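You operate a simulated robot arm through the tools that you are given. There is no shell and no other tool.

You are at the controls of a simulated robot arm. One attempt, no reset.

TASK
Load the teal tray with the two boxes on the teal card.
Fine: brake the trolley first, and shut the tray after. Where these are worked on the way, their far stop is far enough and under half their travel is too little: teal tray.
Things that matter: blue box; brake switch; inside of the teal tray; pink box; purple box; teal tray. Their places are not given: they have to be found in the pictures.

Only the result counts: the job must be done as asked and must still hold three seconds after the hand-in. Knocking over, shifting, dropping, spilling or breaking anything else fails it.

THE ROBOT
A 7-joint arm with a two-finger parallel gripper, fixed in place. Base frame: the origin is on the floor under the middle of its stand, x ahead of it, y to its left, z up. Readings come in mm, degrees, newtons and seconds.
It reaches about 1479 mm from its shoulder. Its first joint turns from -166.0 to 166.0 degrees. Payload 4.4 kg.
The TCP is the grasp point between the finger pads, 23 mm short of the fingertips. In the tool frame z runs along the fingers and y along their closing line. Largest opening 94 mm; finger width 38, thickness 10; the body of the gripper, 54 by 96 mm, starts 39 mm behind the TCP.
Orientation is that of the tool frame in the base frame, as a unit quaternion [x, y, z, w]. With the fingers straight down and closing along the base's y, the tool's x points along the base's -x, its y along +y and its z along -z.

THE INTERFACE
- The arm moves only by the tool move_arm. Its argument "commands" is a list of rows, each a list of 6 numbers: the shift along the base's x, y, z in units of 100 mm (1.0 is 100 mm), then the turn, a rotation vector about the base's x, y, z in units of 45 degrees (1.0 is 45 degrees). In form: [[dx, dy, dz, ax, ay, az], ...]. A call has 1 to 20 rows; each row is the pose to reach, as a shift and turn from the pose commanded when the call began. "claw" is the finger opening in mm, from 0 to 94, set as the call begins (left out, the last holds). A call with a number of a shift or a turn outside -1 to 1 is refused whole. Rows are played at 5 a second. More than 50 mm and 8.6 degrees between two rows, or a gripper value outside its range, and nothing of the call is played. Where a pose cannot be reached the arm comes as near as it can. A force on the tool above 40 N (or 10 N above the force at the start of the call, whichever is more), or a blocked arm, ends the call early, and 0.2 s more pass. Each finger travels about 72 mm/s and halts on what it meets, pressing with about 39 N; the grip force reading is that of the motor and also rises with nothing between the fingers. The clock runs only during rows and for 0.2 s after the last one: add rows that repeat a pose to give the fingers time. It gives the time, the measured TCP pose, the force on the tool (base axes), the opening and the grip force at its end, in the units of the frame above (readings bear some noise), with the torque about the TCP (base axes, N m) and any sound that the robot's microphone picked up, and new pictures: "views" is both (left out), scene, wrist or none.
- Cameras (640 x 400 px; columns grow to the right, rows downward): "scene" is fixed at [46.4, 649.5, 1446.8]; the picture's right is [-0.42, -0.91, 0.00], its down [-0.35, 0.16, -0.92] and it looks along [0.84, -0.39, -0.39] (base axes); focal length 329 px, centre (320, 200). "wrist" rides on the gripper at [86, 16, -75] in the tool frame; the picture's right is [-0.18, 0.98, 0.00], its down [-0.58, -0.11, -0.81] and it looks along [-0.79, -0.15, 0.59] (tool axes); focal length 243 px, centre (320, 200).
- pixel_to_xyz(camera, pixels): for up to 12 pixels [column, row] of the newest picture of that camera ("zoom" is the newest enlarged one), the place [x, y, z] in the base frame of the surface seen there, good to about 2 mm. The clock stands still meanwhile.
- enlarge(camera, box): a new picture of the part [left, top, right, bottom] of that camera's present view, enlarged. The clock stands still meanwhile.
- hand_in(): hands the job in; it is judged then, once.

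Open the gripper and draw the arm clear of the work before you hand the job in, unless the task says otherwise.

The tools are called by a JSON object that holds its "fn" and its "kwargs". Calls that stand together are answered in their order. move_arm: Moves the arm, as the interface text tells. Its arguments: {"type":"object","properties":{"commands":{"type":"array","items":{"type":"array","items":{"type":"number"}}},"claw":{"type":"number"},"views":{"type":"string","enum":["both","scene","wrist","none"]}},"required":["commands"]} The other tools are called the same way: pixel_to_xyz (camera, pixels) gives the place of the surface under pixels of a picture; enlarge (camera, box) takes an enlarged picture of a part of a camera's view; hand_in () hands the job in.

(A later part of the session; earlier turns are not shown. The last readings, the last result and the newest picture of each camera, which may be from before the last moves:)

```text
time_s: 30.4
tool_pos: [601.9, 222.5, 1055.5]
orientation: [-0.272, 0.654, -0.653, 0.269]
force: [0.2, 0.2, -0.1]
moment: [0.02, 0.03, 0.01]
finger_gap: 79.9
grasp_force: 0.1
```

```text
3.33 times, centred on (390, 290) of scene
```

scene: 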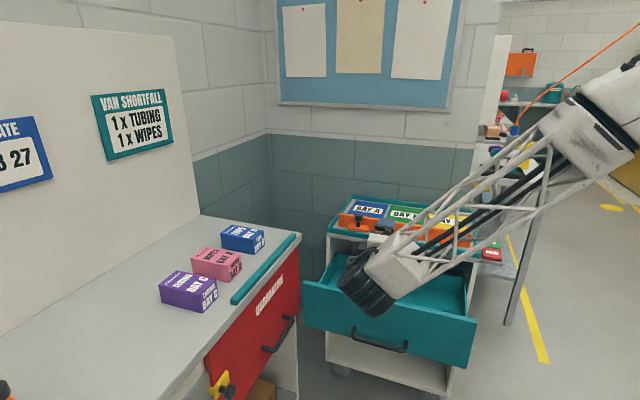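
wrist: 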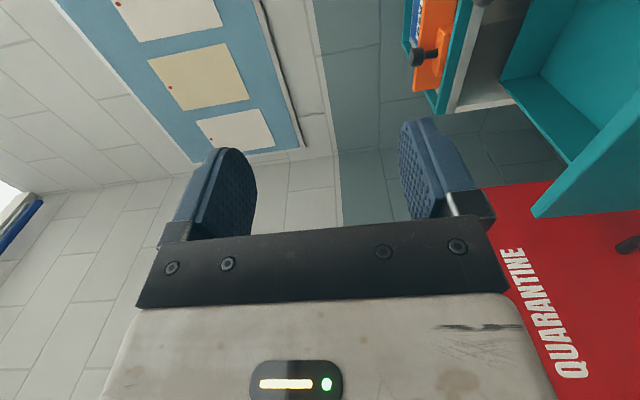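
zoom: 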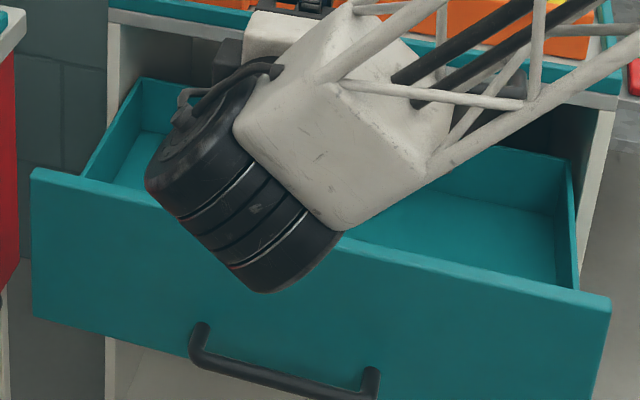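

I retake the boxes' zoom so that I can measure on it.

{"fn": "enlarge", "kwargs": {"camera": "scene", "box": [150, 215, 280, 320]}}

{"fn": "pixel_to_xyz", "kwargs": {"camera": "zoom", "pixels": [[107, 265], [172, 213], [323, 247], [262, 302], [118, 332], [274, 373], [332, 317], [200, 255], [190, 310], [300, 300]]}}

{"fn": "pixel_to_xyz", "kwargs": {"camera": "zoom", "pixels": [[229, 165], [288, 123], [417, 148], [371, 193], [235, 220], [377, 256], [423, 209], [320, 160], [300, 205], [398, 195]]}}

{"fn": "pixel_to_xyz", "kwargs": {"camera": "zoom", "pixels": [[343, 70], [390, 39], [505, 59], [467, 94], [346, 116], [472, 150], [508, 116], [420, 65], [380, 330], [620, 75]]}}

```text
3.81 times, centred on (215, 268) of scene
```

zoom: 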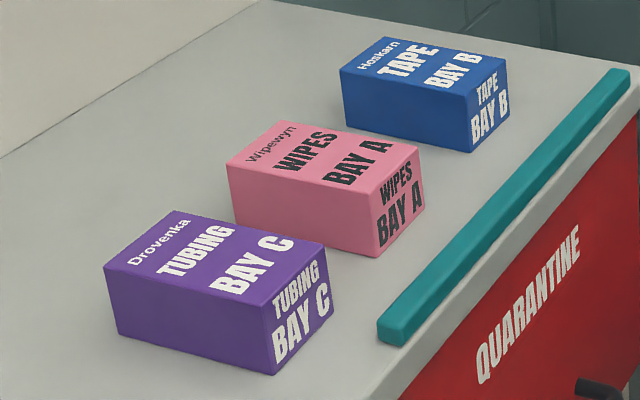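

```text
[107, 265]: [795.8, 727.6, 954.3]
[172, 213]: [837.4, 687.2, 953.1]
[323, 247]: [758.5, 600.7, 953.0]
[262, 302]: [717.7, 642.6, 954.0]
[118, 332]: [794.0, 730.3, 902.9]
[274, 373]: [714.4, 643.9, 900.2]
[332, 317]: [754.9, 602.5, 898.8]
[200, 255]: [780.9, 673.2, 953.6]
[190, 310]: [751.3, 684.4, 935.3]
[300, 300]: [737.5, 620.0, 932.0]
```

```text
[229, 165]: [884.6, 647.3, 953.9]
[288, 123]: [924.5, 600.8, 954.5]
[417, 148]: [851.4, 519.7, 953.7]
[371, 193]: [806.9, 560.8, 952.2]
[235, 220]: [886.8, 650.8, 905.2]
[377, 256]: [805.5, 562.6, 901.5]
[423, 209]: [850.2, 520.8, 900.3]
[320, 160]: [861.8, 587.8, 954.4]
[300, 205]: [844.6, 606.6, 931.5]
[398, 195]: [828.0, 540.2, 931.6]
```

```text
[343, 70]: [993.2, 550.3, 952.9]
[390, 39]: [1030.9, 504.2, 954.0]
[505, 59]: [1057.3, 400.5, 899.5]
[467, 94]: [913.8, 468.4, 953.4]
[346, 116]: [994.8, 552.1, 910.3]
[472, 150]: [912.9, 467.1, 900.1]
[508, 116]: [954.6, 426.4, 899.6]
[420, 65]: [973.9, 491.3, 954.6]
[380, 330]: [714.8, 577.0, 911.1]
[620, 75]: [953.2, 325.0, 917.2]
```

Purple is about 118×60×55 mm, centred near (776,666) with its long side at ~46.5°; pink is the same size near (867,584). I turn the gripper back to straight down while travelling toward the purple box.

{"fn": "move_arm", "kwargs": {"commands": [[0.05, 0.16, 0.05, 0.118, 0.118, 0], [0.1, 0.33, 0.1, 0.236, 0.236, 0], [0.15, 0.5, 0.15, 0.354, 0.354, 0], [0.2, 0.66, 0.2, 0.471, 0.471, 0], [0.25, 0.83, 0.25, 0.589, 0.589, 0], [0.3, 1, 0.3, 0.707, 0.707, 0]], "views": "none", "claw": 84}}

{"fn": "move_arm", "kwargs": {"commands": [[0.05, 0.16, 0, 0.118, 0.118, 0], [0.1, 0.33, 0, 0.236, 0.236, 0], [0.15, 0.5, 0, 0.354, 0.354, 0], [0.2, 0.66, 0, 0.471, 0.471, 0], [0.25, 0.83, 0, 0.589, 0.589, 0], [0.3, 1, 0, 0.707, 0.707, 0]], "views": "both"}}

```text
time_s: 31.8
tool_pos: [633.6, 323.0, 1084.2]
orientation: [-0.354, 0.855, -0.352, 0.145]
force: [0.5, -0.1, -0.1]
moment: [0.0, -0.01, 0.0]
finger_gap: 83.8
grasp_force: 0.1
```

```text
time_s: 33.1
tool_pos: [665.0, 422.1, 1084.4]
orientation: [-0.383, 0.924, 0.003, 0.0]
force: [0.4, 0.7, 0.4]
moment: [0.01, -0.04, 0.0]
finger_gap: 83.9
grasp_force: 0.0
```

scene: 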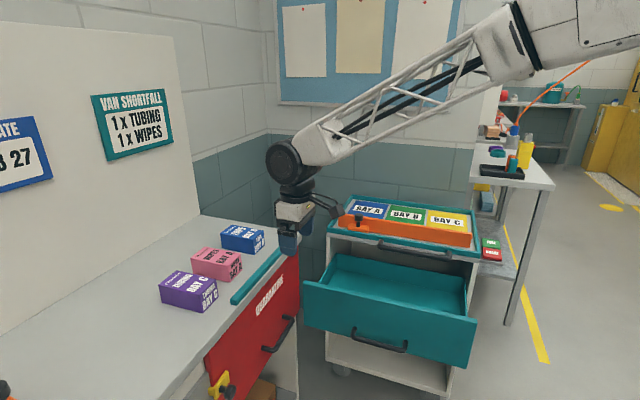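
wrist: 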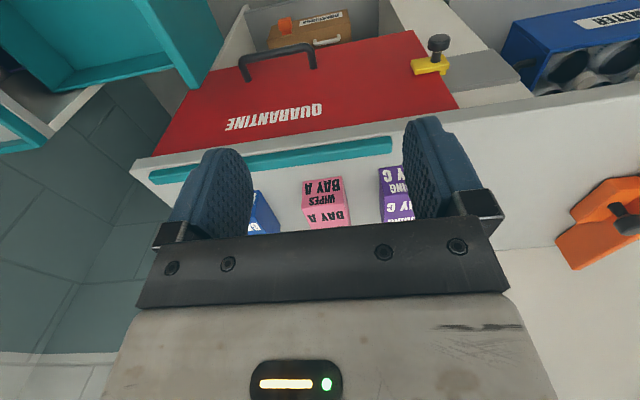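

The gripper points straight down at (665,422,1084) and the open drawer is now in plain view; I enlarge it to measure its inside.

{"fn": "enlarge", "kwargs": {"camera": "scene", "box": [295, 225, 485, 345]}}

{"fn": "pixel_to_xyz", "kwargs": {"camera": "zoom", "pixels": [[165, 180], [300, 210], [450, 240], [540, 280], [60, 180], [590, 305], [320, 238], [130, 130], [575, 200], [110, 170], [350, 150], [250, 240]]}}

```text
3.33 times, centred on (390, 285) of scene
```

zoom: 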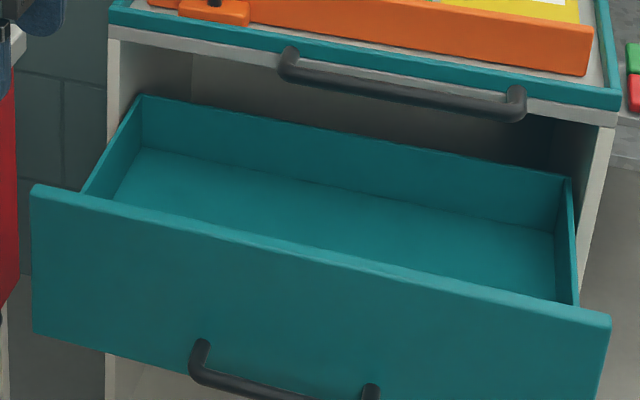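

```text
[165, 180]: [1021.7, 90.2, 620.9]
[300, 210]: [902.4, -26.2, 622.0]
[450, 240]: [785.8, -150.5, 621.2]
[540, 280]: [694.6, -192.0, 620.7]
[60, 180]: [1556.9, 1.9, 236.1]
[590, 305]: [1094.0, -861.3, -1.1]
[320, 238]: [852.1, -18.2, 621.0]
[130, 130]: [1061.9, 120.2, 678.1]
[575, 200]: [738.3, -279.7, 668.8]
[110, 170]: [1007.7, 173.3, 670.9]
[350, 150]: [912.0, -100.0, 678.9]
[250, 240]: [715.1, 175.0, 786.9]
```

The drawer floor is z≈621, inside from e.g. (1062,120) to (738,-280), with plenty of room. I travel over to the purple box.

{"fn": "move_arm", "kwargs": {"commands": [[0.16, 0.4, 0, 0, 0, 0.033], [0.32, 0.8, 0, 0, 0, 0.033], [0.4, 1, 0, 0, 0, 0.033]], "views": "none"}}

{"fn": "move_arm", "kwargs": {"commands": [[0.16, 0.4, 0, 0, 0, 0], [0.32, 0.8, 0, 0, 0, 0], [0.4, 1, 0, 0, 0, 0]], "views": "none"}}

{"fn": "move_arm", "kwargs": {"commands": [[0.16, 0.24, 0, 0, 0, 0], [0.322, 0.448, -0.2, 0, 0, 0], [0.322, 0.448, -0.5, 0, 0, 0], [0.322, 0.448, -0.5, 0, 0, 0]], "views": "both"}}

{"fn": "enlarge", "kwargs": {"camera": "scene", "box": [130, 180, 290, 320]}}

```text
time_s: 34.0
tool_pos: [704.6, 518.8, 1083.8]
orientation: [-0.395, 0.919, 0.002, 0.0]
force: [-0.9, 0.2, -0.5]
moment: [-0.01, -0.04, -0.02]
finger_gap: 84.1
grasp_force: 0.2
```

```text
time_s: 34.8
tool_pos: [745.8, 620.7, 1084.3]
orientation: [-0.395, 0.919, 0.002, 0.0]
force: [0.2, -0.2, 0.3]
moment: [0.05, -0.02, 0.04]
finger_gap: 84.1
grasp_force: 0.0
```

```text
time_s: 35.8
tool_pos: [776.7, 666.6, 1033.7]
orientation: [-0.395, 0.919, 0.002, -0.001]
force: [0.1, -0.8, 0.5]
moment: [-0.01, -0.01, 0.01]
finger_gap: 84.1
grasp_force: 0.2
```

scene: 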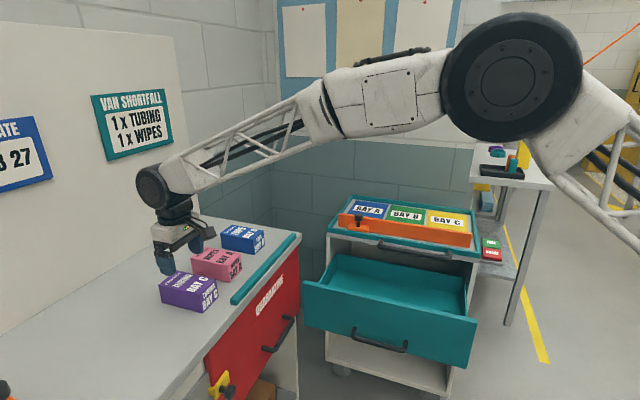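
wrist: 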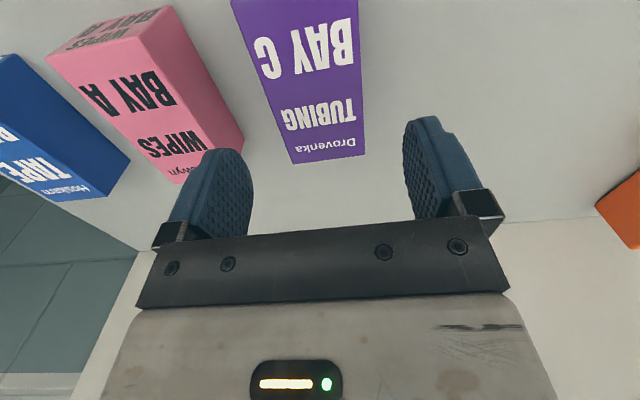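

```text
2.86 times, centred on (210, 250) of scene
```

zoom: 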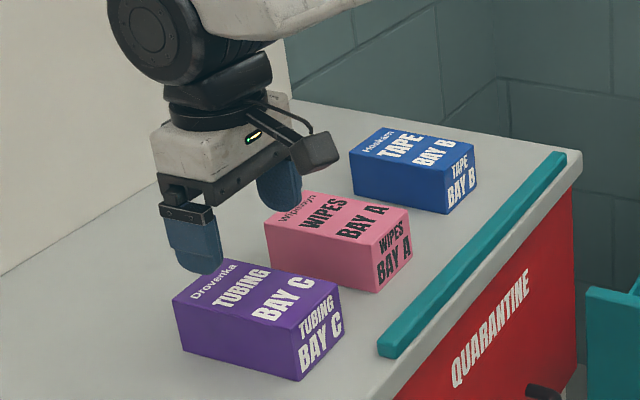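

The gripper is above purple; I measure the purple box again through the wrist camera (edges at (292,162), (363,155), (240,20), (357,20)).

{"fn": "pixel_to_xyz", "kwargs": {"camera": "wrist", "pixels": [[293, 160], [362, 153], [240, 10], [355, 5], [300, 100], [175, 170], [240, 140], [160, 12], [60, 60], [130, 165]]}}

```text
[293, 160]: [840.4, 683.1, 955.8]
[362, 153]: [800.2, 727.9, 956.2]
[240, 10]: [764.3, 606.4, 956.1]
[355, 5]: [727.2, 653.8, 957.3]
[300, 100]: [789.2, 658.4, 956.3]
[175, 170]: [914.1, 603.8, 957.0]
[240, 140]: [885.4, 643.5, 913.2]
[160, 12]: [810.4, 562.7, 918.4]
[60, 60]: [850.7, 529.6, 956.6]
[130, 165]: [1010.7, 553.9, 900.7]
```

The wrist view gives purple centred at about (778.5,664.6) with its long side at 45.3°. I correct the aim and lower in two steps to z≈928.

{"fn": "move_arm", "kwargs": {"commands": [[0.025, -0.01, -0.3, 0, 0, -0.027], [0.025, -0.01, -0.6, 0, 0, -0.027], [0.025, -0.01, -0.75, 0, 0, -0.027]], "views": "both"}}

{"fn": "enlarge", "kwargs": {"camera": "scene", "box": [130, 200, 290, 320]}}

```text
time_s: 36.5
tool_pos: [778.5, 664.7, 957.9]
orientation: [-0.386, 0.923, 0.001, 0.0]
force: [-1.0, 0.0, -0.2]
moment: [-0.01, 0.0, 0.02]
finger_gap: 84.1
grasp_force: 0.1
```

scene: 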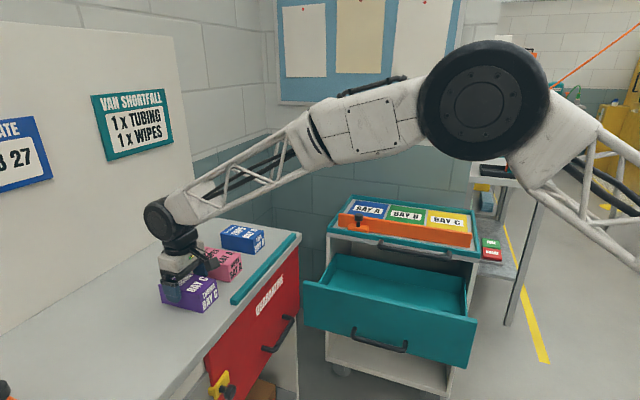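
wrist: 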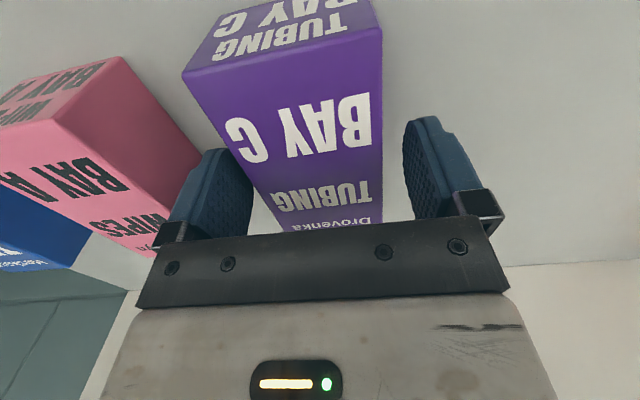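

```text
3.33 times, centred on (210, 260) of scene
```

zoom: 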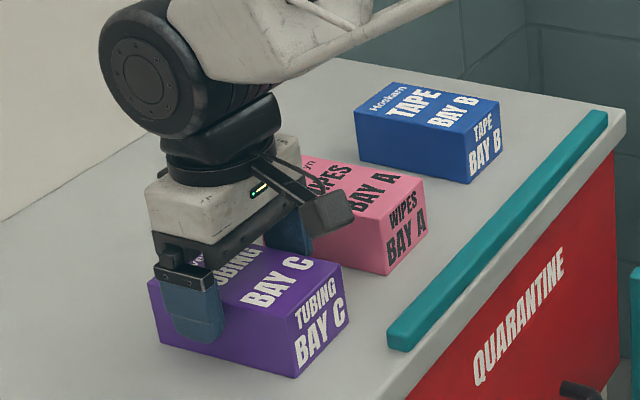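

The fingers straddle the purple box without touching it or the pink one. I lower 32 mm more and close.

{"fn": "move_arm", "kwargs": {"commands": [[0, 0, -0.15, 0, 0, 0], [0, 0, -0.3, 0, 0, 0], [0, 0, -0.32, 0, 0, 0]], "views": "none"}}

{"fn": "move_arm", "kwargs": {"commands": [[0, 0, 0, 0, 0, 0], [0, 0, 0, 0, 0, 0], [0, 0, 0, 0, 0, 0], [0, 0, 0, 0, 0, 0]], "claw": 50, "views": "wrist"}}

```text
time_s: 37.4
tool_pos: [778.5, 664.1, 927.3]
orientation: [-0.385, 0.923, 0.002, -0.001]
force: [-0.3, 0.0, 0.3]
moment: [-0.03, -0.02, 0.04]
finger_gap: 83.9
grasp_force: 0.0
```

```text
time_s: 38.4
tool_pos: [778.1, 664.6, 927.7]
orientation: [-0.385, 0.923, 0.001, -0.001]
force: [1.2, -0.3, 0.6]
moment: [-0.17, -0.1, 0.04]
finger_gap: 64.8
grasp_force: 38.4
```

wrist: 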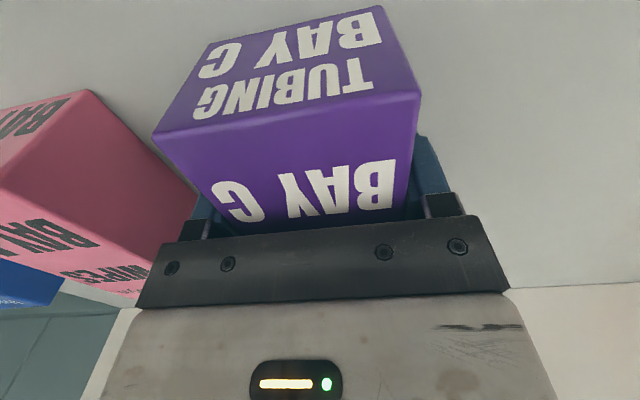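

Purple is gripped (gap 64.8 mm, 38 N). I lift it and check.

{"fn": "move_arm", "kwargs": {"commands": [[0, 0, 0.1, 0, 0, 0], [0, 0, 0.3, 0, 0, 0], [0, 0, 0.6, 0, 0, 0], [0, 0, 0.9, 0, 0, 0], [0, 0, 1, 0, 0, 0]], "views": "both"}}

```text
time_s: 39.5
tool_pos: [780.7, 664.7, 1028.1]
orientation: [-0.386, 0.923, 0.001, -0.002]
force: [-1.1, -0.3, -0.9]
moment: [-0.03, 0.01, -0.04]
finger_gap: 64.8
grasp_force: 39.3
```

scene: 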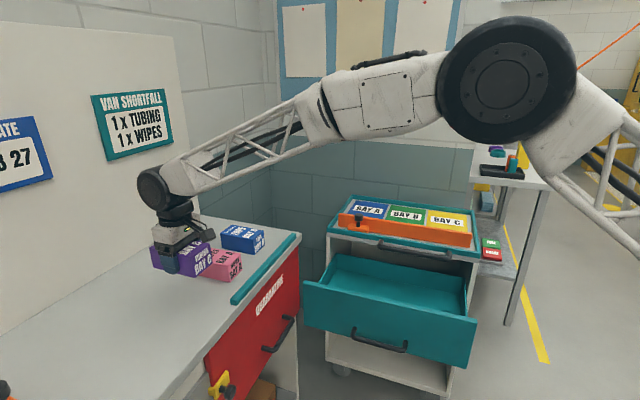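
wrist: 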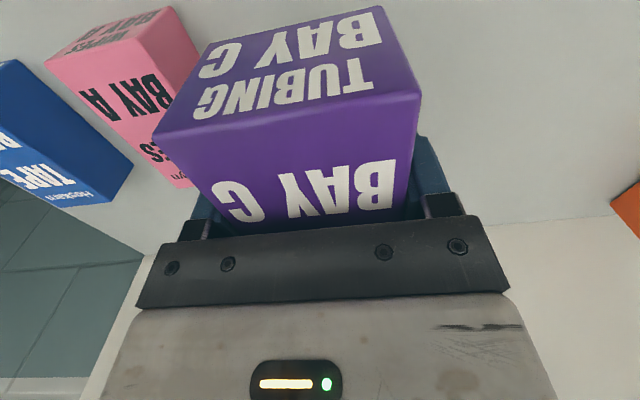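

Purple is lifted cleanly. I carry it at z≈1070 toward the drawer.

{"fn": "move_arm", "kwargs": {"commands": [[-0.1, -0.25, 0.2, 0, 0, 0], [-0.2, -0.6, 0.4, 0, 0, 0], [-0.3, -1, 0.4, 0, 0, 0]], "views": "none"}}

{"fn": "move_arm", "kwargs": {"commands": [[-0.1, -0.4, 0, 0, 0, 0], [-0.2, -0.8, 0, 0, 0, 0], [-0.3, -1, 0, 0, 0, 0]], "views": "none"}}

{"fn": "move_arm", "kwargs": {"commands": [[0, -0.4, 0, 0, 0, 0], [0, -0.8, 0, 0, 0, 0], [0, -1, 0, 0, 0, 0]], "views": "none"}}

{"fn": "move_arm", "kwargs": {"commands": [[0, -0.4, 0, 0, 0, 0], [0, -0.8, 0, 0, 0, 0], [0, -1, 0, 0, 0, 0]], "views": "none"}}

{"fn": "move_arm", "kwargs": {"commands": [[0, -0.4, 0, 0, 0, 0], [0, -0.8, 0, 0, 0, 0], [0, -1, 0, 0, 0, 0]], "views": "none"}}

{"fn": "move_arm", "kwargs": {"commands": [[0, -0.4, 0, 0, 0, 0], [0, -0.8, 0, 0, 0, 0], [0, -1, 0, 0, 0, 0], [0, -1, 0, 0, 0, 0]], "views": "both"}}

```text
time_s: 40.4
tool_pos: [750.1, 564.6, 1065.8]
orientation: [-0.384, 0.923, 0.001, -0.002]
force: [0.3, -0.3, -3.1]
moment: [0.0, -0.01, -0.02]
finger_gap: 64.6
grasp_force: 38.9
```

```text
time_s: 41.1
tool_pos: [718.1, 464.1, 1065.6]
orientation: [-0.386, 0.923, 0.002, -0.001]
force: [-0.4, -0.7, -2.4]
moment: [0.01, 0.03, -0.02]
finger_gap: 64.9
grasp_force: 39.0
```

```text
time_s: 42.0
tool_pos: [717.3, 365.1, 1067.2]
orientation: [-0.385, 0.923, 0.001, 0.0]
force: [0.3, 0.2, -2.0]
moment: [0.02, 0.03, 0.01]
finger_gap: 64.9
grasp_force: 39.2
```

```text
time_s: 42.8
tool_pos: [718.1, 266.5, 1069.4]
orientation: [-0.386, 0.923, 0.002, -0.001]
force: [0.6, -0.7, -2.9]
moment: [0.03, 0.0, 0.01]
finger_gap: 64.6
grasp_force: 38.8
```

```text
time_s: 43.5
tool_pos: [718.6, 165.8, 1068.8]
orientation: [-0.386, 0.922, 0.001, -0.001]
force: [1.0, -0.9, -2.8]
moment: [-0.02, 0.02, 0.04]
finger_gap: 64.8
grasp_force: 38.7
```

```text
time_s: 44.5
tool_pos: [718.0, 63.7, 1066.6]
orientation: [-0.385, 0.923, 0.003, -0.001]
force: [0.0, 0.3, -1.9]
moment: [0.01, 0.01, 0.01]
finger_gap: 64.6
grasp_force: 38.7
```

scene: 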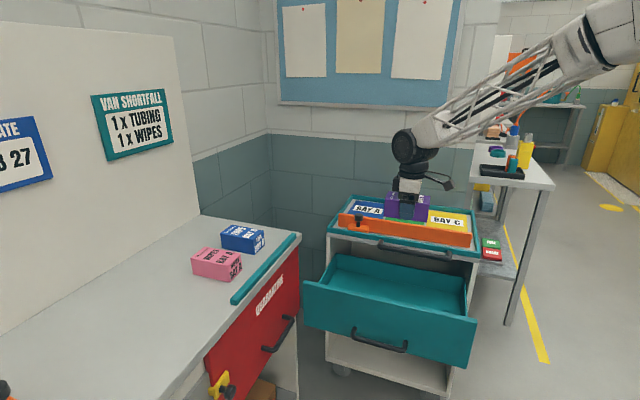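
wrist: 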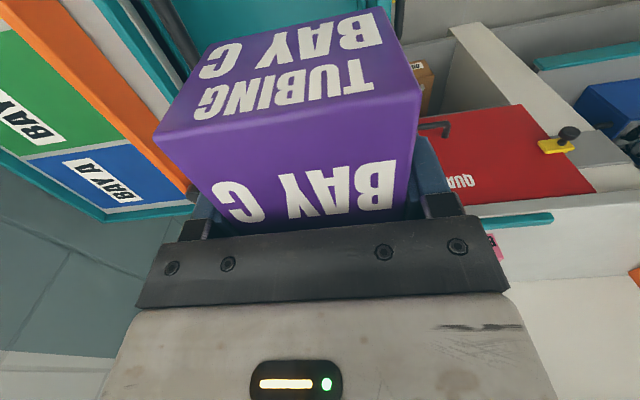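

Purple hangs at (718,64,1067). I move over the drawer spot (705,2) and start lowering, looking again at z≈870.

{"fn": "move_arm", "kwargs": {"commands": [[-0.07, -0.35, 0, 0, 0, 0], [-0.135, -0.625, 0, 0, 0, 0], [-0.135, -0.625, -0.4, 0, 0, 0], [-0.135, -0.625, -0.8, 0, 0, 0], [-0.135, -0.625, -1, 0, 0, 0]], "views": "none"}}

{"fn": "move_arm", "kwargs": {"commands": [[0, 0, -0.35, 0, 0, 0], [0, 0, -0.7, 0, 0, 0], [0, 0, -1, 0, 0, 0], [0, 0, -1, 0, 0, 0]], "views": "both"}}

{"fn": "enlarge", "kwargs": {"camera": "scene", "box": [295, 190, 495, 340]}}

```text
time_s: 45.8
tool_pos: [705.4, 1.2, 968.1]
orientation: [-0.384, 0.923, 0.001, -0.001]
force: [-0.2, -0.4, -2.0]
moment: [-0.03, -0.01, 0.02]
finger_gap: 64.6
grasp_force: 39.3
```

```text
time_s: 46.8
tool_pos: [702.1, 2.2, 867.4]
orientation: [-0.385, 0.923, 0.002, -0.001]
force: [0.4, -0.5, -1.1]
moment: [-0.04, -0.02, 0.01]
finger_gap: 64.7
grasp_force: 38.5
```

scene: 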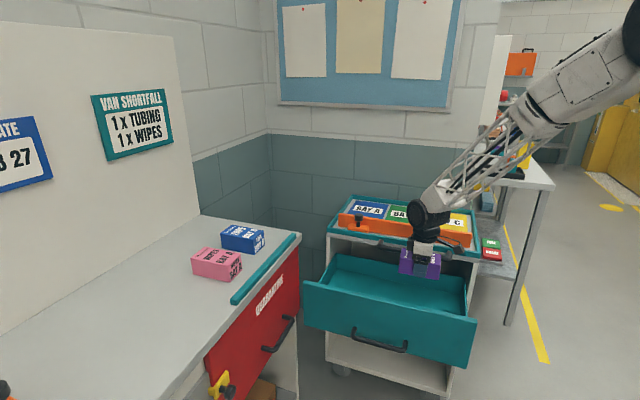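
wrist: 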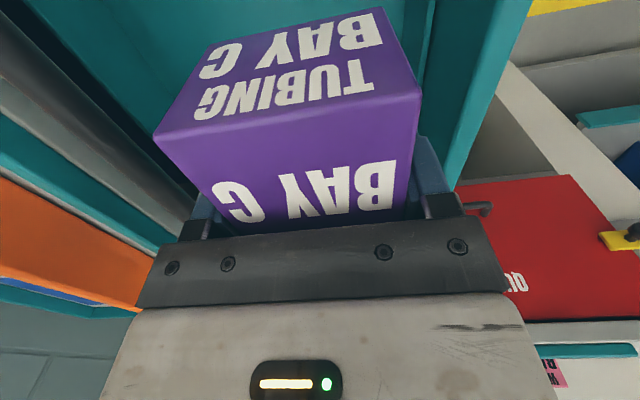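

```text
2.67 times, centred on (395, 265) of scene
```

zoom: 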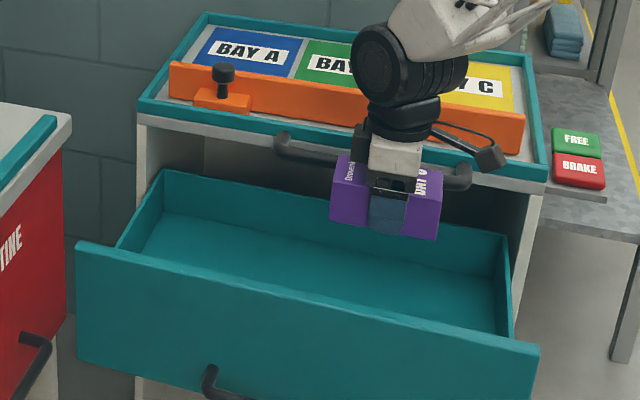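

The box hangs over the drawer's right part. Before going lower I measure how far the wrist joint and gripper reach toward the upper handle (zoom (375,65), (460,75), (400,130), (490,155)).

{"fn": "pixel_to_xyz", "kwargs": {"camera": "zoom", "pixels": [[375, 65], [355, 60], [460, 80], [400, 115], [435, 120], [490, 155], [400, 150], [355, 145], [420, 20], [340, 190], [435, 210], [300, 150]]}}

{"fn": "pixel_to_xyz", "kwargs": {"camera": "wrist", "pixels": [[60, 110], [20, 60], [120, 130], [470, 130], [500, 60], [30, 210], [90, 60]]}}

```text
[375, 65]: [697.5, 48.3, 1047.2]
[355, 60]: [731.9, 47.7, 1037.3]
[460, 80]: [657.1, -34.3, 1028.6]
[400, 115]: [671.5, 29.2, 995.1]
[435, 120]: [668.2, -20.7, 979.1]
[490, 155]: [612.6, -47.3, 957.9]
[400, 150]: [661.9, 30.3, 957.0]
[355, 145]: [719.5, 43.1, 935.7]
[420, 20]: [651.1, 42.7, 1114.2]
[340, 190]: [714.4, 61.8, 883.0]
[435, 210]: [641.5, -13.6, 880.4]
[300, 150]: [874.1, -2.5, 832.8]
```

```text
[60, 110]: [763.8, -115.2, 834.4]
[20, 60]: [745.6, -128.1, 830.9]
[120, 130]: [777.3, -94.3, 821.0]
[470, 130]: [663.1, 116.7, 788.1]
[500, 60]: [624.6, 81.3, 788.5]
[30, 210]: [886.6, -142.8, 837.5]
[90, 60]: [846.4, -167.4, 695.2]
```

The wrist joint keeps more than 40 mm from the upper handle and the front panel. I lower the box into the drawer.

{"fn": "move_arm", "kwargs": {"commands": [[0, 0, -0.3, 0, 0, 0], [0, 0, -0.6, 0, 0, 0], [0, 0, -0.9, 0, 0, 0], [0, 0, -1, 0, 0, 0]], "views": "both"}}

{"fn": "enlarge", "kwargs": {"camera": "scene", "box": [295, 190, 495, 340]}}

```text
time_s: 47.8
tool_pos: [705.9, 2.2, 767.1]
orientation: [-0.385, 0.923, 0.002, 0.0]
force: [-0.9, -0.7, -2.3]
moment: [-0.01, 0.02, 0.02]
finger_gap: 64.8
grasp_force: 38.9
```

scene: 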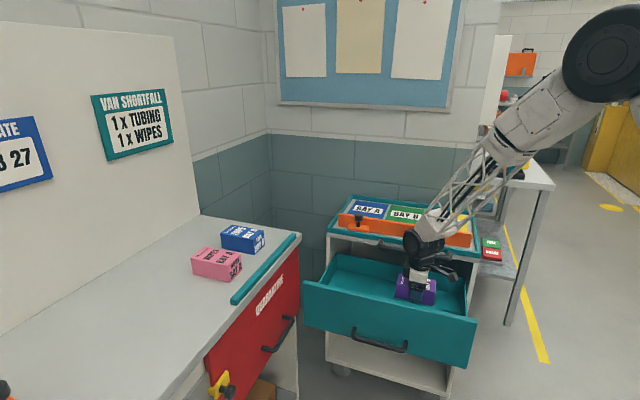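
wrist: 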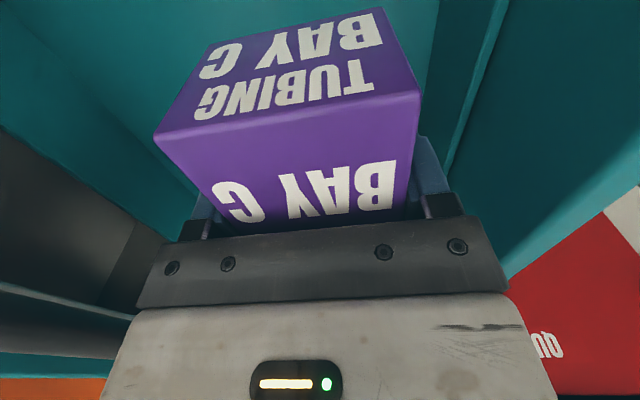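

```text
2.67 times, centred on (395, 265) of scene
```

zoom: 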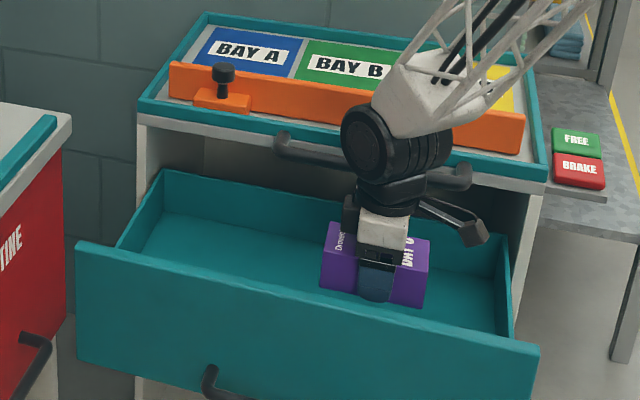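

Still clear on all sides at z≈767. I lower the rest of the way in small steps to z≈652, where the box should meet the floor at 621.

{"fn": "move_arm", "kwargs": {"commands": [[0, 0, -0.3, 0, 0, 0], [0, 0, -0.6, 0, 0, 0], [0, 0, -0.9, 0, 0, 0], [0, 0, -1, 0, 0, 0]], "views": "none"}}

{"fn": "move_arm", "kwargs": {"commands": [[0, 0, -0.06, 0, 0, 0], [0, 0, -0.12, 0, 0, 0], [0, 0, -0.16, 0, 0, 0], [0, 0, -0.18, 0, 0, 0]], "views": "both"}}

{"fn": "enlarge", "kwargs": {"camera": "scene", "box": [295, 190, 495, 340]}}

```text
time_s: 48.8
tool_pos: [705.0, 0.5, 668.2]
orientation: [-0.385, 0.923, 0.002, -0.001]
force: [0.2, 0.1, -1.2]
moment: [0.01, 0.0, 0.0]
finger_gap: 64.9
grasp_force: 39.6
```

```text
time_s: 49.8
tool_pos: [704.6, 2.8, 650.4]
orientation: [-0.386, 0.923, 0.002, -0.001]
force: [0.5, 0.3, -1.6]
moment: [-0.01, 0.05, -0.01]
finger_gap: 64.8
grasp_force: 38.8
```

scene: 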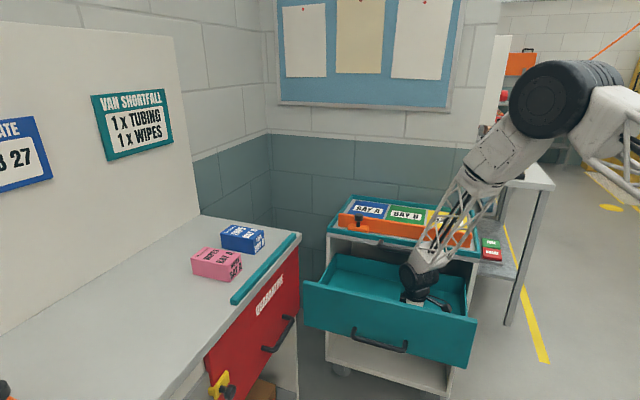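
wrist: 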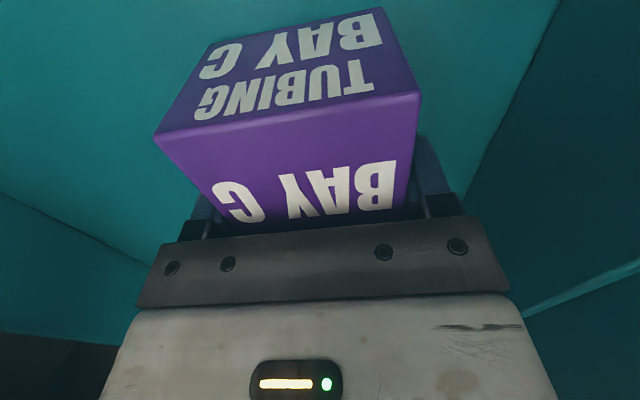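

```text
2.67 times, centred on (395, 265) of scene
```

zoom: 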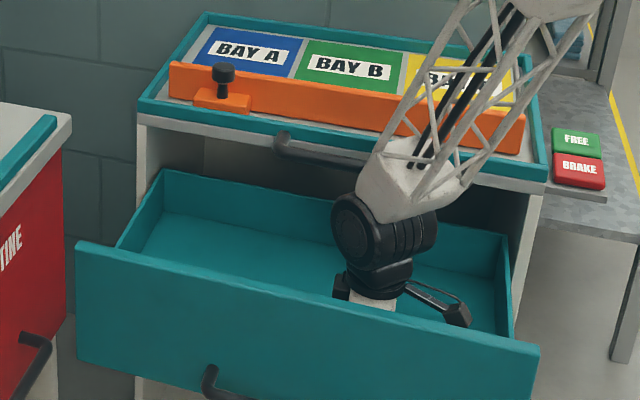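

The force is still only the weight (-1.6 N), so the box isn't on the floor yet. I lower a few more millimetres.

{"fn": "move_arm", "kwargs": {"commands": [[0, 0, -0.01, 0, 0, 0], [0, 0, -0.02, 0, 0, 0]], "views": "none"}}

```text
time_s: 50.4
tool_pos: [705.9, 2.3, 649.1]
orientation: [-0.385, 0.923, 0.001, 0.0]
force: [-3.4, -2.0, 11.2]
moment: [-0.62, 0.06, -0.13]
finger_gap: 64.7
grasp_force: 39.2
```

Contact now (+11 N), so the box is on the drawer floor. I open the fingers.

{"fn": "move_arm", "kwargs": {"commands": [[0, 0, 0, 0, 0, 0], [0, 0, 0, 0, 0, 0], [0, 0, 0, 0, 0, 0]], "claw": 84, "views": "wrist"}}

```text
time_s: 51.1
tool_pos: [706.9, 2.2, 649.2]
orientation: [-0.385, 0.923, 0.001, -0.001]
force: [0.0, 0.1, 0.2]
moment: [0.01, 0.03, -0.01]
finger_gap: 83.9
grasp_force: 0.1
```

wrist: 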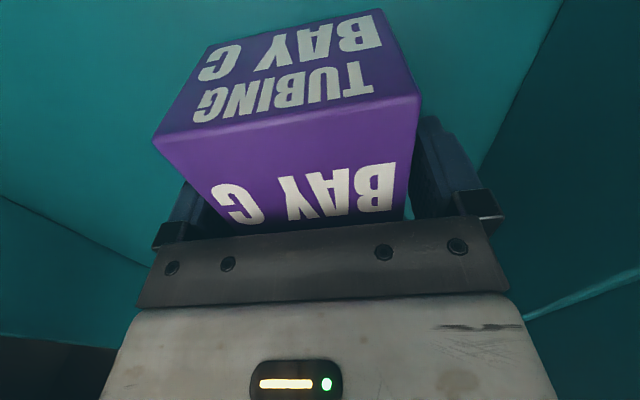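

The purple box is free and stands flat. I raise straight up and out of the drawer.

{"fn": "move_arm", "kwargs": {"commands": [[0, 0, 0.2, 0, 0, 0], [0, 0, 0.6, 0, 0, 0], [0, 0, 1, 0, 0, 0]], "views": "none"}}

{"fn": "move_arm", "kwargs": {"commands": [[0, 0, 0.4, 0, 0, 0], [0, 0, 0.8, 0, 0, 0], [0, 0, 1, 0, 0, 0]], "views": "none"}}

{"fn": "move_arm", "kwargs": {"commands": [[0, 0, 0.4, 0, 0, 0], [0, 0, 0.8, 0, 0, 0], [0, 0, 1, 0, 0, 0]], "views": "none"}}

{"fn": "move_arm", "kwargs": {"commands": [[0, 0, 0.4, 0, 0, 0], [0, 0, 0.8, 0, 0, 0], [0, 0, 1, 0, 0, 0]], "views": "both"}}

{"fn": "enlarge", "kwargs": {"camera": "scene", "box": [295, 210, 495, 345]}}

```text
time_s: 52.0
tool_pos: [704.0, 1.2, 748.4]
orientation: [-0.386, 0.923, 0.002, -0.001]
force: [-0.4, -0.1, -0.2]
moment: [-0.02, -0.03, 0.03]
finger_gap: 83.8
grasp_force: 0.0
```

```text
time_s: 52.8
tool_pos: [704.6, 4.1, 846.7]
orientation: [-0.385, 0.923, 0.002, -0.001]
force: [0.0, 0.0, -0.4]
moment: [-0.02, 0.02, 0.0]
finger_gap: 84.3
grasp_force: 0.1
```

```text
time_s: 53.5
tool_pos: [705.8, 2.6, 948.1]
orientation: [-0.386, 0.923, 0.001, 0.0]
force: [0.3, 0.3, -0.1]
moment: [0.02, 0.04, -0.01]
finger_gap: 84.1
grasp_force: 0.1
```

```text
time_s: 54.4
tool_pos: [703.9, 0.5, 1047.6]
orientation: [-0.386, 0.923, 0.001, -0.001]
force: [0.3, -0.2, -0.4]
moment: [0.0, 0.04, -0.02]
finger_gap: 83.6
grasp_force: 0.1
```

scene: 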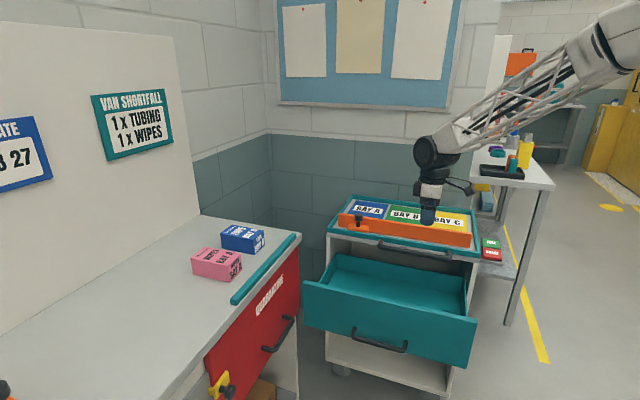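
wrist: 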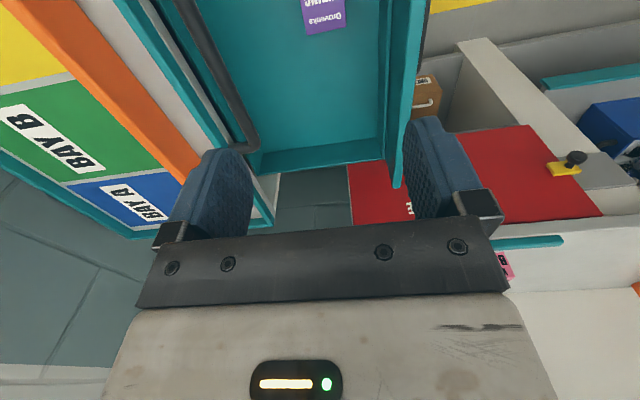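

```text
2.96 times, centred on (395, 278) of scene
```

zoom: 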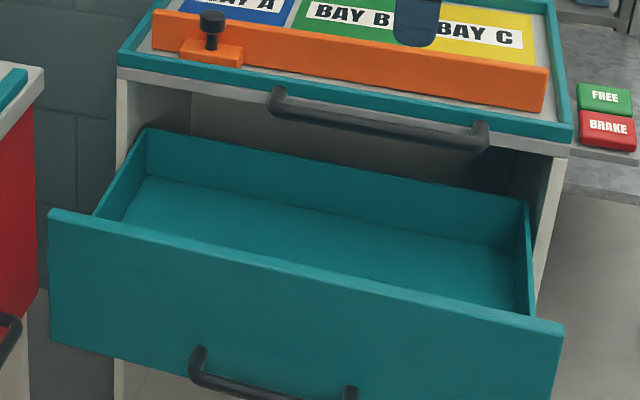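

Purple sits in the drawer (its end shows at wrist (323,15)) and the drawer hasn't moved. I go back for the pink box.

{"fn": "move_arm", "kwargs": {"commands": [[0.1, 0.4, 0, 0, 0, 0], [0.2, 0.8, 0, 0, 0, 0], [0.27, 0.97, 0, 0, 0, 0]], "views": "none"}}

{"fn": "move_arm", "kwargs": {"commands": [[0.1, 0.4, 0, 0, 0, 0], [0.2, 0.8, 0, 0, 0, 0], [0.27, 0.97, 0, 0, 0, 0]], "views": "none"}}

{"fn": "move_arm", "kwargs": {"commands": [[0.1, 0.4, 0, 0, 0, 0], [0.2, 0.8, 0, 0, 0, 0], [0.27, 0.97, 0, 0, 0, 0]], "views": "none"}}

{"fn": "move_arm", "kwargs": {"commands": [[0.1, 0.4, 0, 0, 0, 0], [0.2, 0.8, 0, 0, 0, 0], [0.27, 0.97, 0, 0, 0, 0]], "views": "none"}}

{"fn": "move_arm", "kwargs": {"commands": [[0.1, 0.4, 0, 0, 0, 0], [0.2, 0.8, 0, 0, 0, 0], [0.27, 0.97, 0, 0, 0, 0]], "views": "none"}}

{"fn": "move_arm", "kwargs": {"commands": [[0.1, 0.4, 0, 0, 0, 0], [0.2, 0.8, 0, 0, 0, 0], [0.265, 0.95, 0, 0, 0, 0], [0.265, 0.95, 0, 0, 0, 0]], "views": "both"}}

```text
time_s: 55.1
tool_pos: [731.8, 99.0, 1050.0]
orientation: [-0.386, 0.923, 0.001, 0.0]
force: [-0.2, -0.1, 0.2]
moment: [0.0, 0.01, 0.0]
finger_gap: 84.2
grasp_force: 0.1
```

```text
time_s: 56.0
tool_pos: [757.3, 198.5, 1048.8]
orientation: [-0.386, 0.923, 0.001, -0.001]
force: [0.7, -0.6, 0.0]
moment: [0.02, 0.05, 0.03]
finger_gap: 84.3
grasp_force: 0.0
```

```text
time_s: 56.8
tool_pos: [785.7, 292.7, 1047.4]
orientation: [-0.385, 0.923, 0.002, 0.0]
force: [-0.1, -0.5, 0.1]
moment: [-0.02, -0.02, -0.01]
finger_gap: 83.9
grasp_force: 0.1
```

```text
time_s: 57.5
tool_pos: [813.1, 389.2, 1047.0]
orientation: [-0.386, 0.923, 0.002, 0.0]
force: [-0.5, 0.6, -1.0]
moment: [-0.02, 0.0, -0.01]
finger_gap: 84.0
grasp_force: 0.1
```

```text
time_s: 58.4
tool_pos: [840.4, 485.7, 1046.3]
orientation: [-0.385, 0.923, 0.002, -0.001]
force: [0.2, 0.1, 0.4]
moment: [-0.03, 0.03, 0.05]
finger_gap: 83.9
grasp_force: 0.1
```

```text
time_s: 59.4
tool_pos: [867.2, 582.9, 1048.7]
orientation: [-0.385, 0.923, 0.002, 0.0]
force: [0.8, 0.1, -0.4]
moment: [0.01, -0.01, 0.01]
finger_gap: 83.8
grasp_force: 0.0
```

scene: 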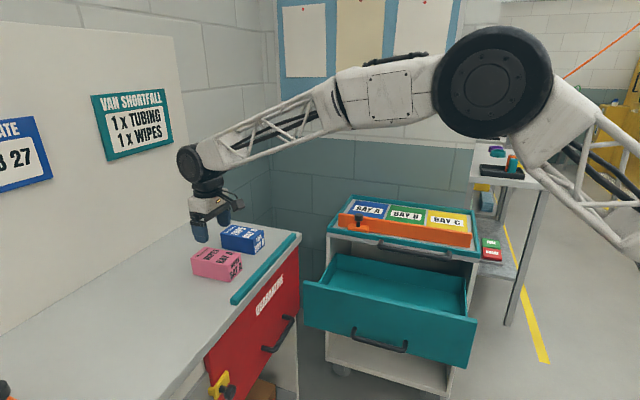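
wrist: 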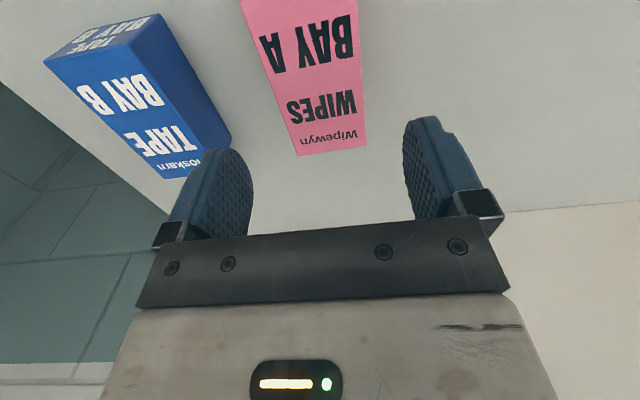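

The gripper is over the pink box; I measure pink's top edges by the wrist camera ((298,153), (364,147), (246,15), (356,10)).

{"fn": "pixel_to_xyz", "kwargs": {"camera": "wrist", "pixels": [[299, 152], [364, 146], [246, 15], [355, 8], [275, 90], [360, 80], [320, 60]]}}

```text
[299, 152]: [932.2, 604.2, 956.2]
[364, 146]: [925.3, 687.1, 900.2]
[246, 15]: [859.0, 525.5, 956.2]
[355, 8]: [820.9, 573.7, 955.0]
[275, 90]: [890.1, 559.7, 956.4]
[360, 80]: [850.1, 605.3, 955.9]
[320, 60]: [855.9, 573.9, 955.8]
```

Pink is centred at about (869.5,581.5) with its long side at ~47°. I adjust aim and yaw and lower partway.

{"fn": "move_arm", "kwargs": {"commands": [[0.03, -0.005, -0.3, 0, 0, 0.04], [0.03, -0.005, -0.6, 0, 0, 0.04], [0.03, -0.005, -0.88, 0, 0, 0.04]], "views": "both"}}

{"fn": "enlarge", "kwargs": {"camera": "scene", "box": [150, 190, 290, 300]}}

```text
time_s: 60.1
tool_pos: [871.3, 582.1, 960.9]
orientation: [-0.399, 0.917, 0.002, -0.001]
force: [0.3, 0.1, 1.1]
moment: [-0.01, -0.01, 0.01]
finger_gap: 84.0
grasp_force: 0.0
```

scene: 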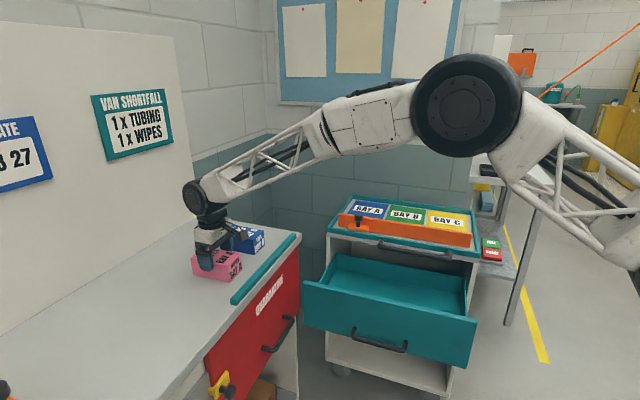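
wrist: 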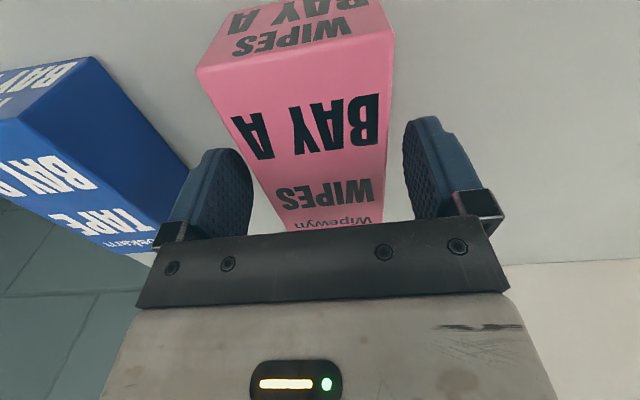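

```text
3.64 times, centred on (220, 245) of scene
```

zoom: 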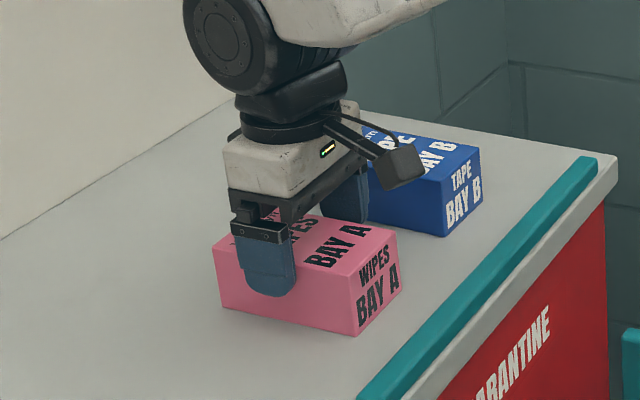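

The fingers straddle pink, with clearance to blue. I lower the last 32 mm and close.

{"fn": "move_arm", "kwargs": {"commands": [[0, 0, -0.15, 0, 0, 0], [0, 0, -0.3, 0, 0, 0], [0, 0, -0.32, 0, 0, 0]], "views": "none"}}

{"fn": "move_arm", "kwargs": {"commands": [[0, 0, 0, 0, 0, 0], [0, 0, 0, 0, 0, 0], [0, 0, 0, 0, 0, 0], [0, 0, 0, 0, 0, 0]], "claw": 50, "views": "wrist"}}

```text
time_s: 61.0
tool_pos: [871.1, 580.1, 927.3]
orientation: [-0.399, 0.917, 0.002, 0.0]
force: [0.2, 0.3, -0.1]
moment: [-0.03, 0.0, -0.02]
finger_gap: 84.1
grasp_force: 0.1
```

```text
time_s: 62.0
tool_pos: [870.6, 582.6, 928.0]
orientation: [-0.4, 0.917, 0.002, -0.001]
force: [0.5, -0.1, 0.9]
moment: [0.0, -0.03, 0.0]
finger_gap: 64.6
grasp_force: 39.3
```

wrist: 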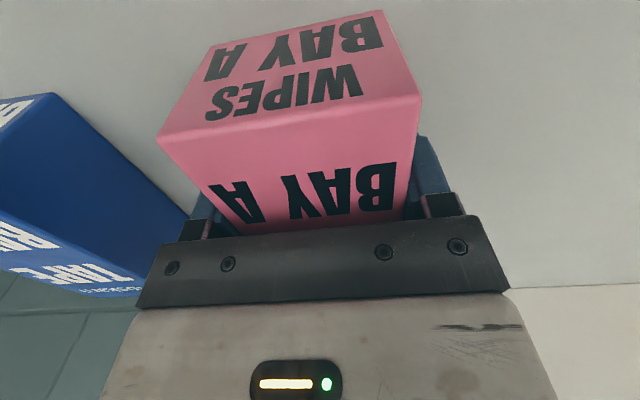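

Pink is gripped (64.6 mm, 39 N). I lift it and carry it toward the drawer, undoing the small yaw.

{"fn": "move_arm", "kwargs": {"commands": [[0, 0, 0.1, 0, 0, 0], [0, 0, 0.3, 0, 0, 0], [0, 0, 0.6, 0, 0, 0], [0, 0, 0.9, 0, 0, 0], [0, 0, 1, 0, 0, 0]], "views": "both"}}

{"fn": "move_arm", "kwargs": {"commands": [[-0.03, -0.25, 0.2, 0, 0, -0.04], [-0.06, -0.6, 0.4, 0, 0, -0.04], [-0.1, -1, 0.4, 0, 0, -0.04]], "views": "none"}}

{"fn": "move_arm", "kwargs": {"commands": [[-0.04, -0.4, 0, 0, 0, 0], [-0.08, -0.8, 0, 0, 0, 0], [-0.1, -1, 0, 0, 0, 0]], "views": "none"}}

{"fn": "move_arm", "kwargs": {"commands": [[-0.04, -0.4, 0, 0, 0, 0], [-0.08, -0.8, 0, 0, 0, 0], [-0.1, -1, 0, 0, 0, 0]], "views": "none"}}

{"fn": "move_arm", "kwargs": {"commands": [[-0.04, -0.4, 0, 0, 0, 0], [-0.08, -0.8, 0, 0, 0, 0], [-0.1, -1, 0, 0, 0, 0]], "views": "none"}}

{"fn": "move_arm", "kwargs": {"commands": [[-0.06, -0.4, 0, 0, 0, 0], [-0.115, -0.66, -0.2, 0, 0, 0], [-0.115, -0.66, -0.6, 0, 0, 0], [-0.115, -0.66, -1, 0, 0, 0], [-0.115, -0.66, -1, 0, 0, 0]], "views": "both"}}

```text
time_s: 63.1
tool_pos: [870.5, 580.5, 1028.7]
orientation: [-0.4, 0.917, 0.001, 0.0]
force: [0.2, -1.4, -1.7]
moment: [0.0, 0.03, 0.0]
finger_gap: 64.6
grasp_force: 39.1
```

scene: 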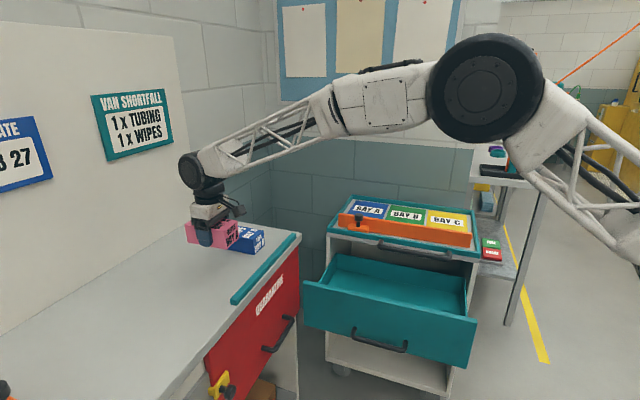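
wrist: 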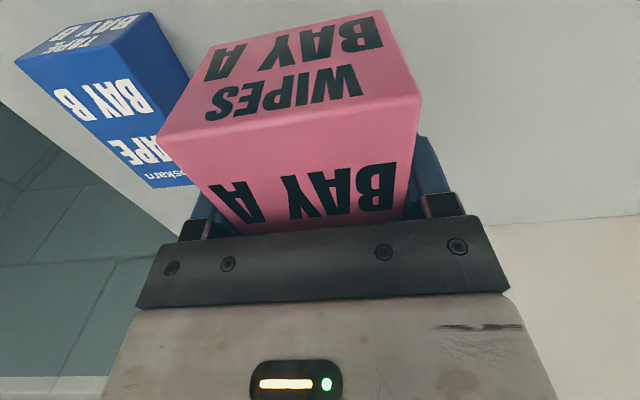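

```text
time_s: 64.0
tool_pos: [858.5, 481.1, 1068.1]
orientation: [-0.385, 0.923, 0.001, -0.001]
force: [0.1, -0.8, -2.9]
moment: [-0.01, 0.0, 0.02]
finger_gap: 64.8
grasp_force: 38.9
```

```text
time_s: 64.8
tool_pos: [849.1, 381.1, 1069.5]
orientation: [-0.385, 0.923, 0.002, 0.0]
force: [0.4, 0.1, -2.5]
moment: [-0.02, 0.01, -0.02]
finger_gap: 64.7
grasp_force: 39.0
```

```text
time_s: 65.5
tool_pos: [840.8, 280.3, 1068.2]
orientation: [-0.385, 0.923, 0.002, -0.001]
force: [-0.5, 0.0, -2.3]
moment: [-0.03, 0.03, 0.0]
finger_gap: 64.8
grasp_force: 39.0
```

```text
time_s: 66.3
tool_pos: [830.5, 181.4, 1067.3]
orientation: [-0.385, 0.923, 0.002, 0.0]
force: [0.2, -0.6, -1.8]
moment: [0.0, 0.0, 0.0]
finger_gap: 64.7
grasp_force: 39.1
```

```text
time_s: 67.5
tool_pos: [818.4, 117.8, 969.0]
orientation: [-0.386, 0.923, 0.002, 0.0]
force: [-0.6, -0.2, -1.9]
moment: [-0.04, 0.05, -0.02]
finger_gap: 64.7
grasp_force: 39.2
```

scene: 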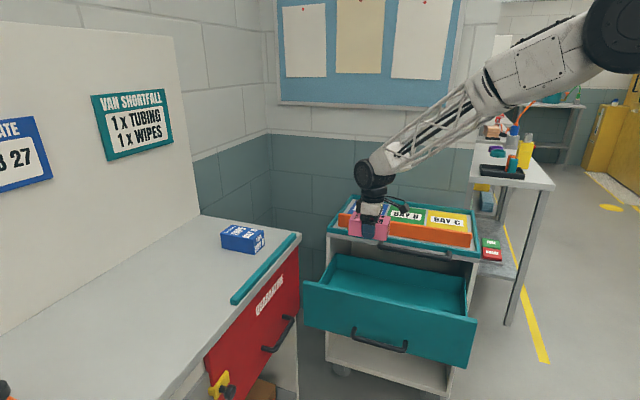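
wrist: 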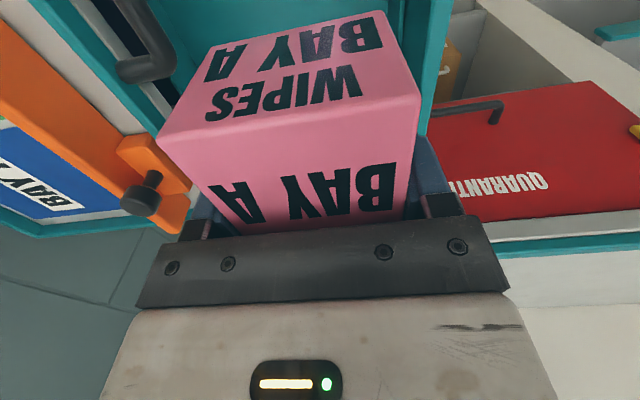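

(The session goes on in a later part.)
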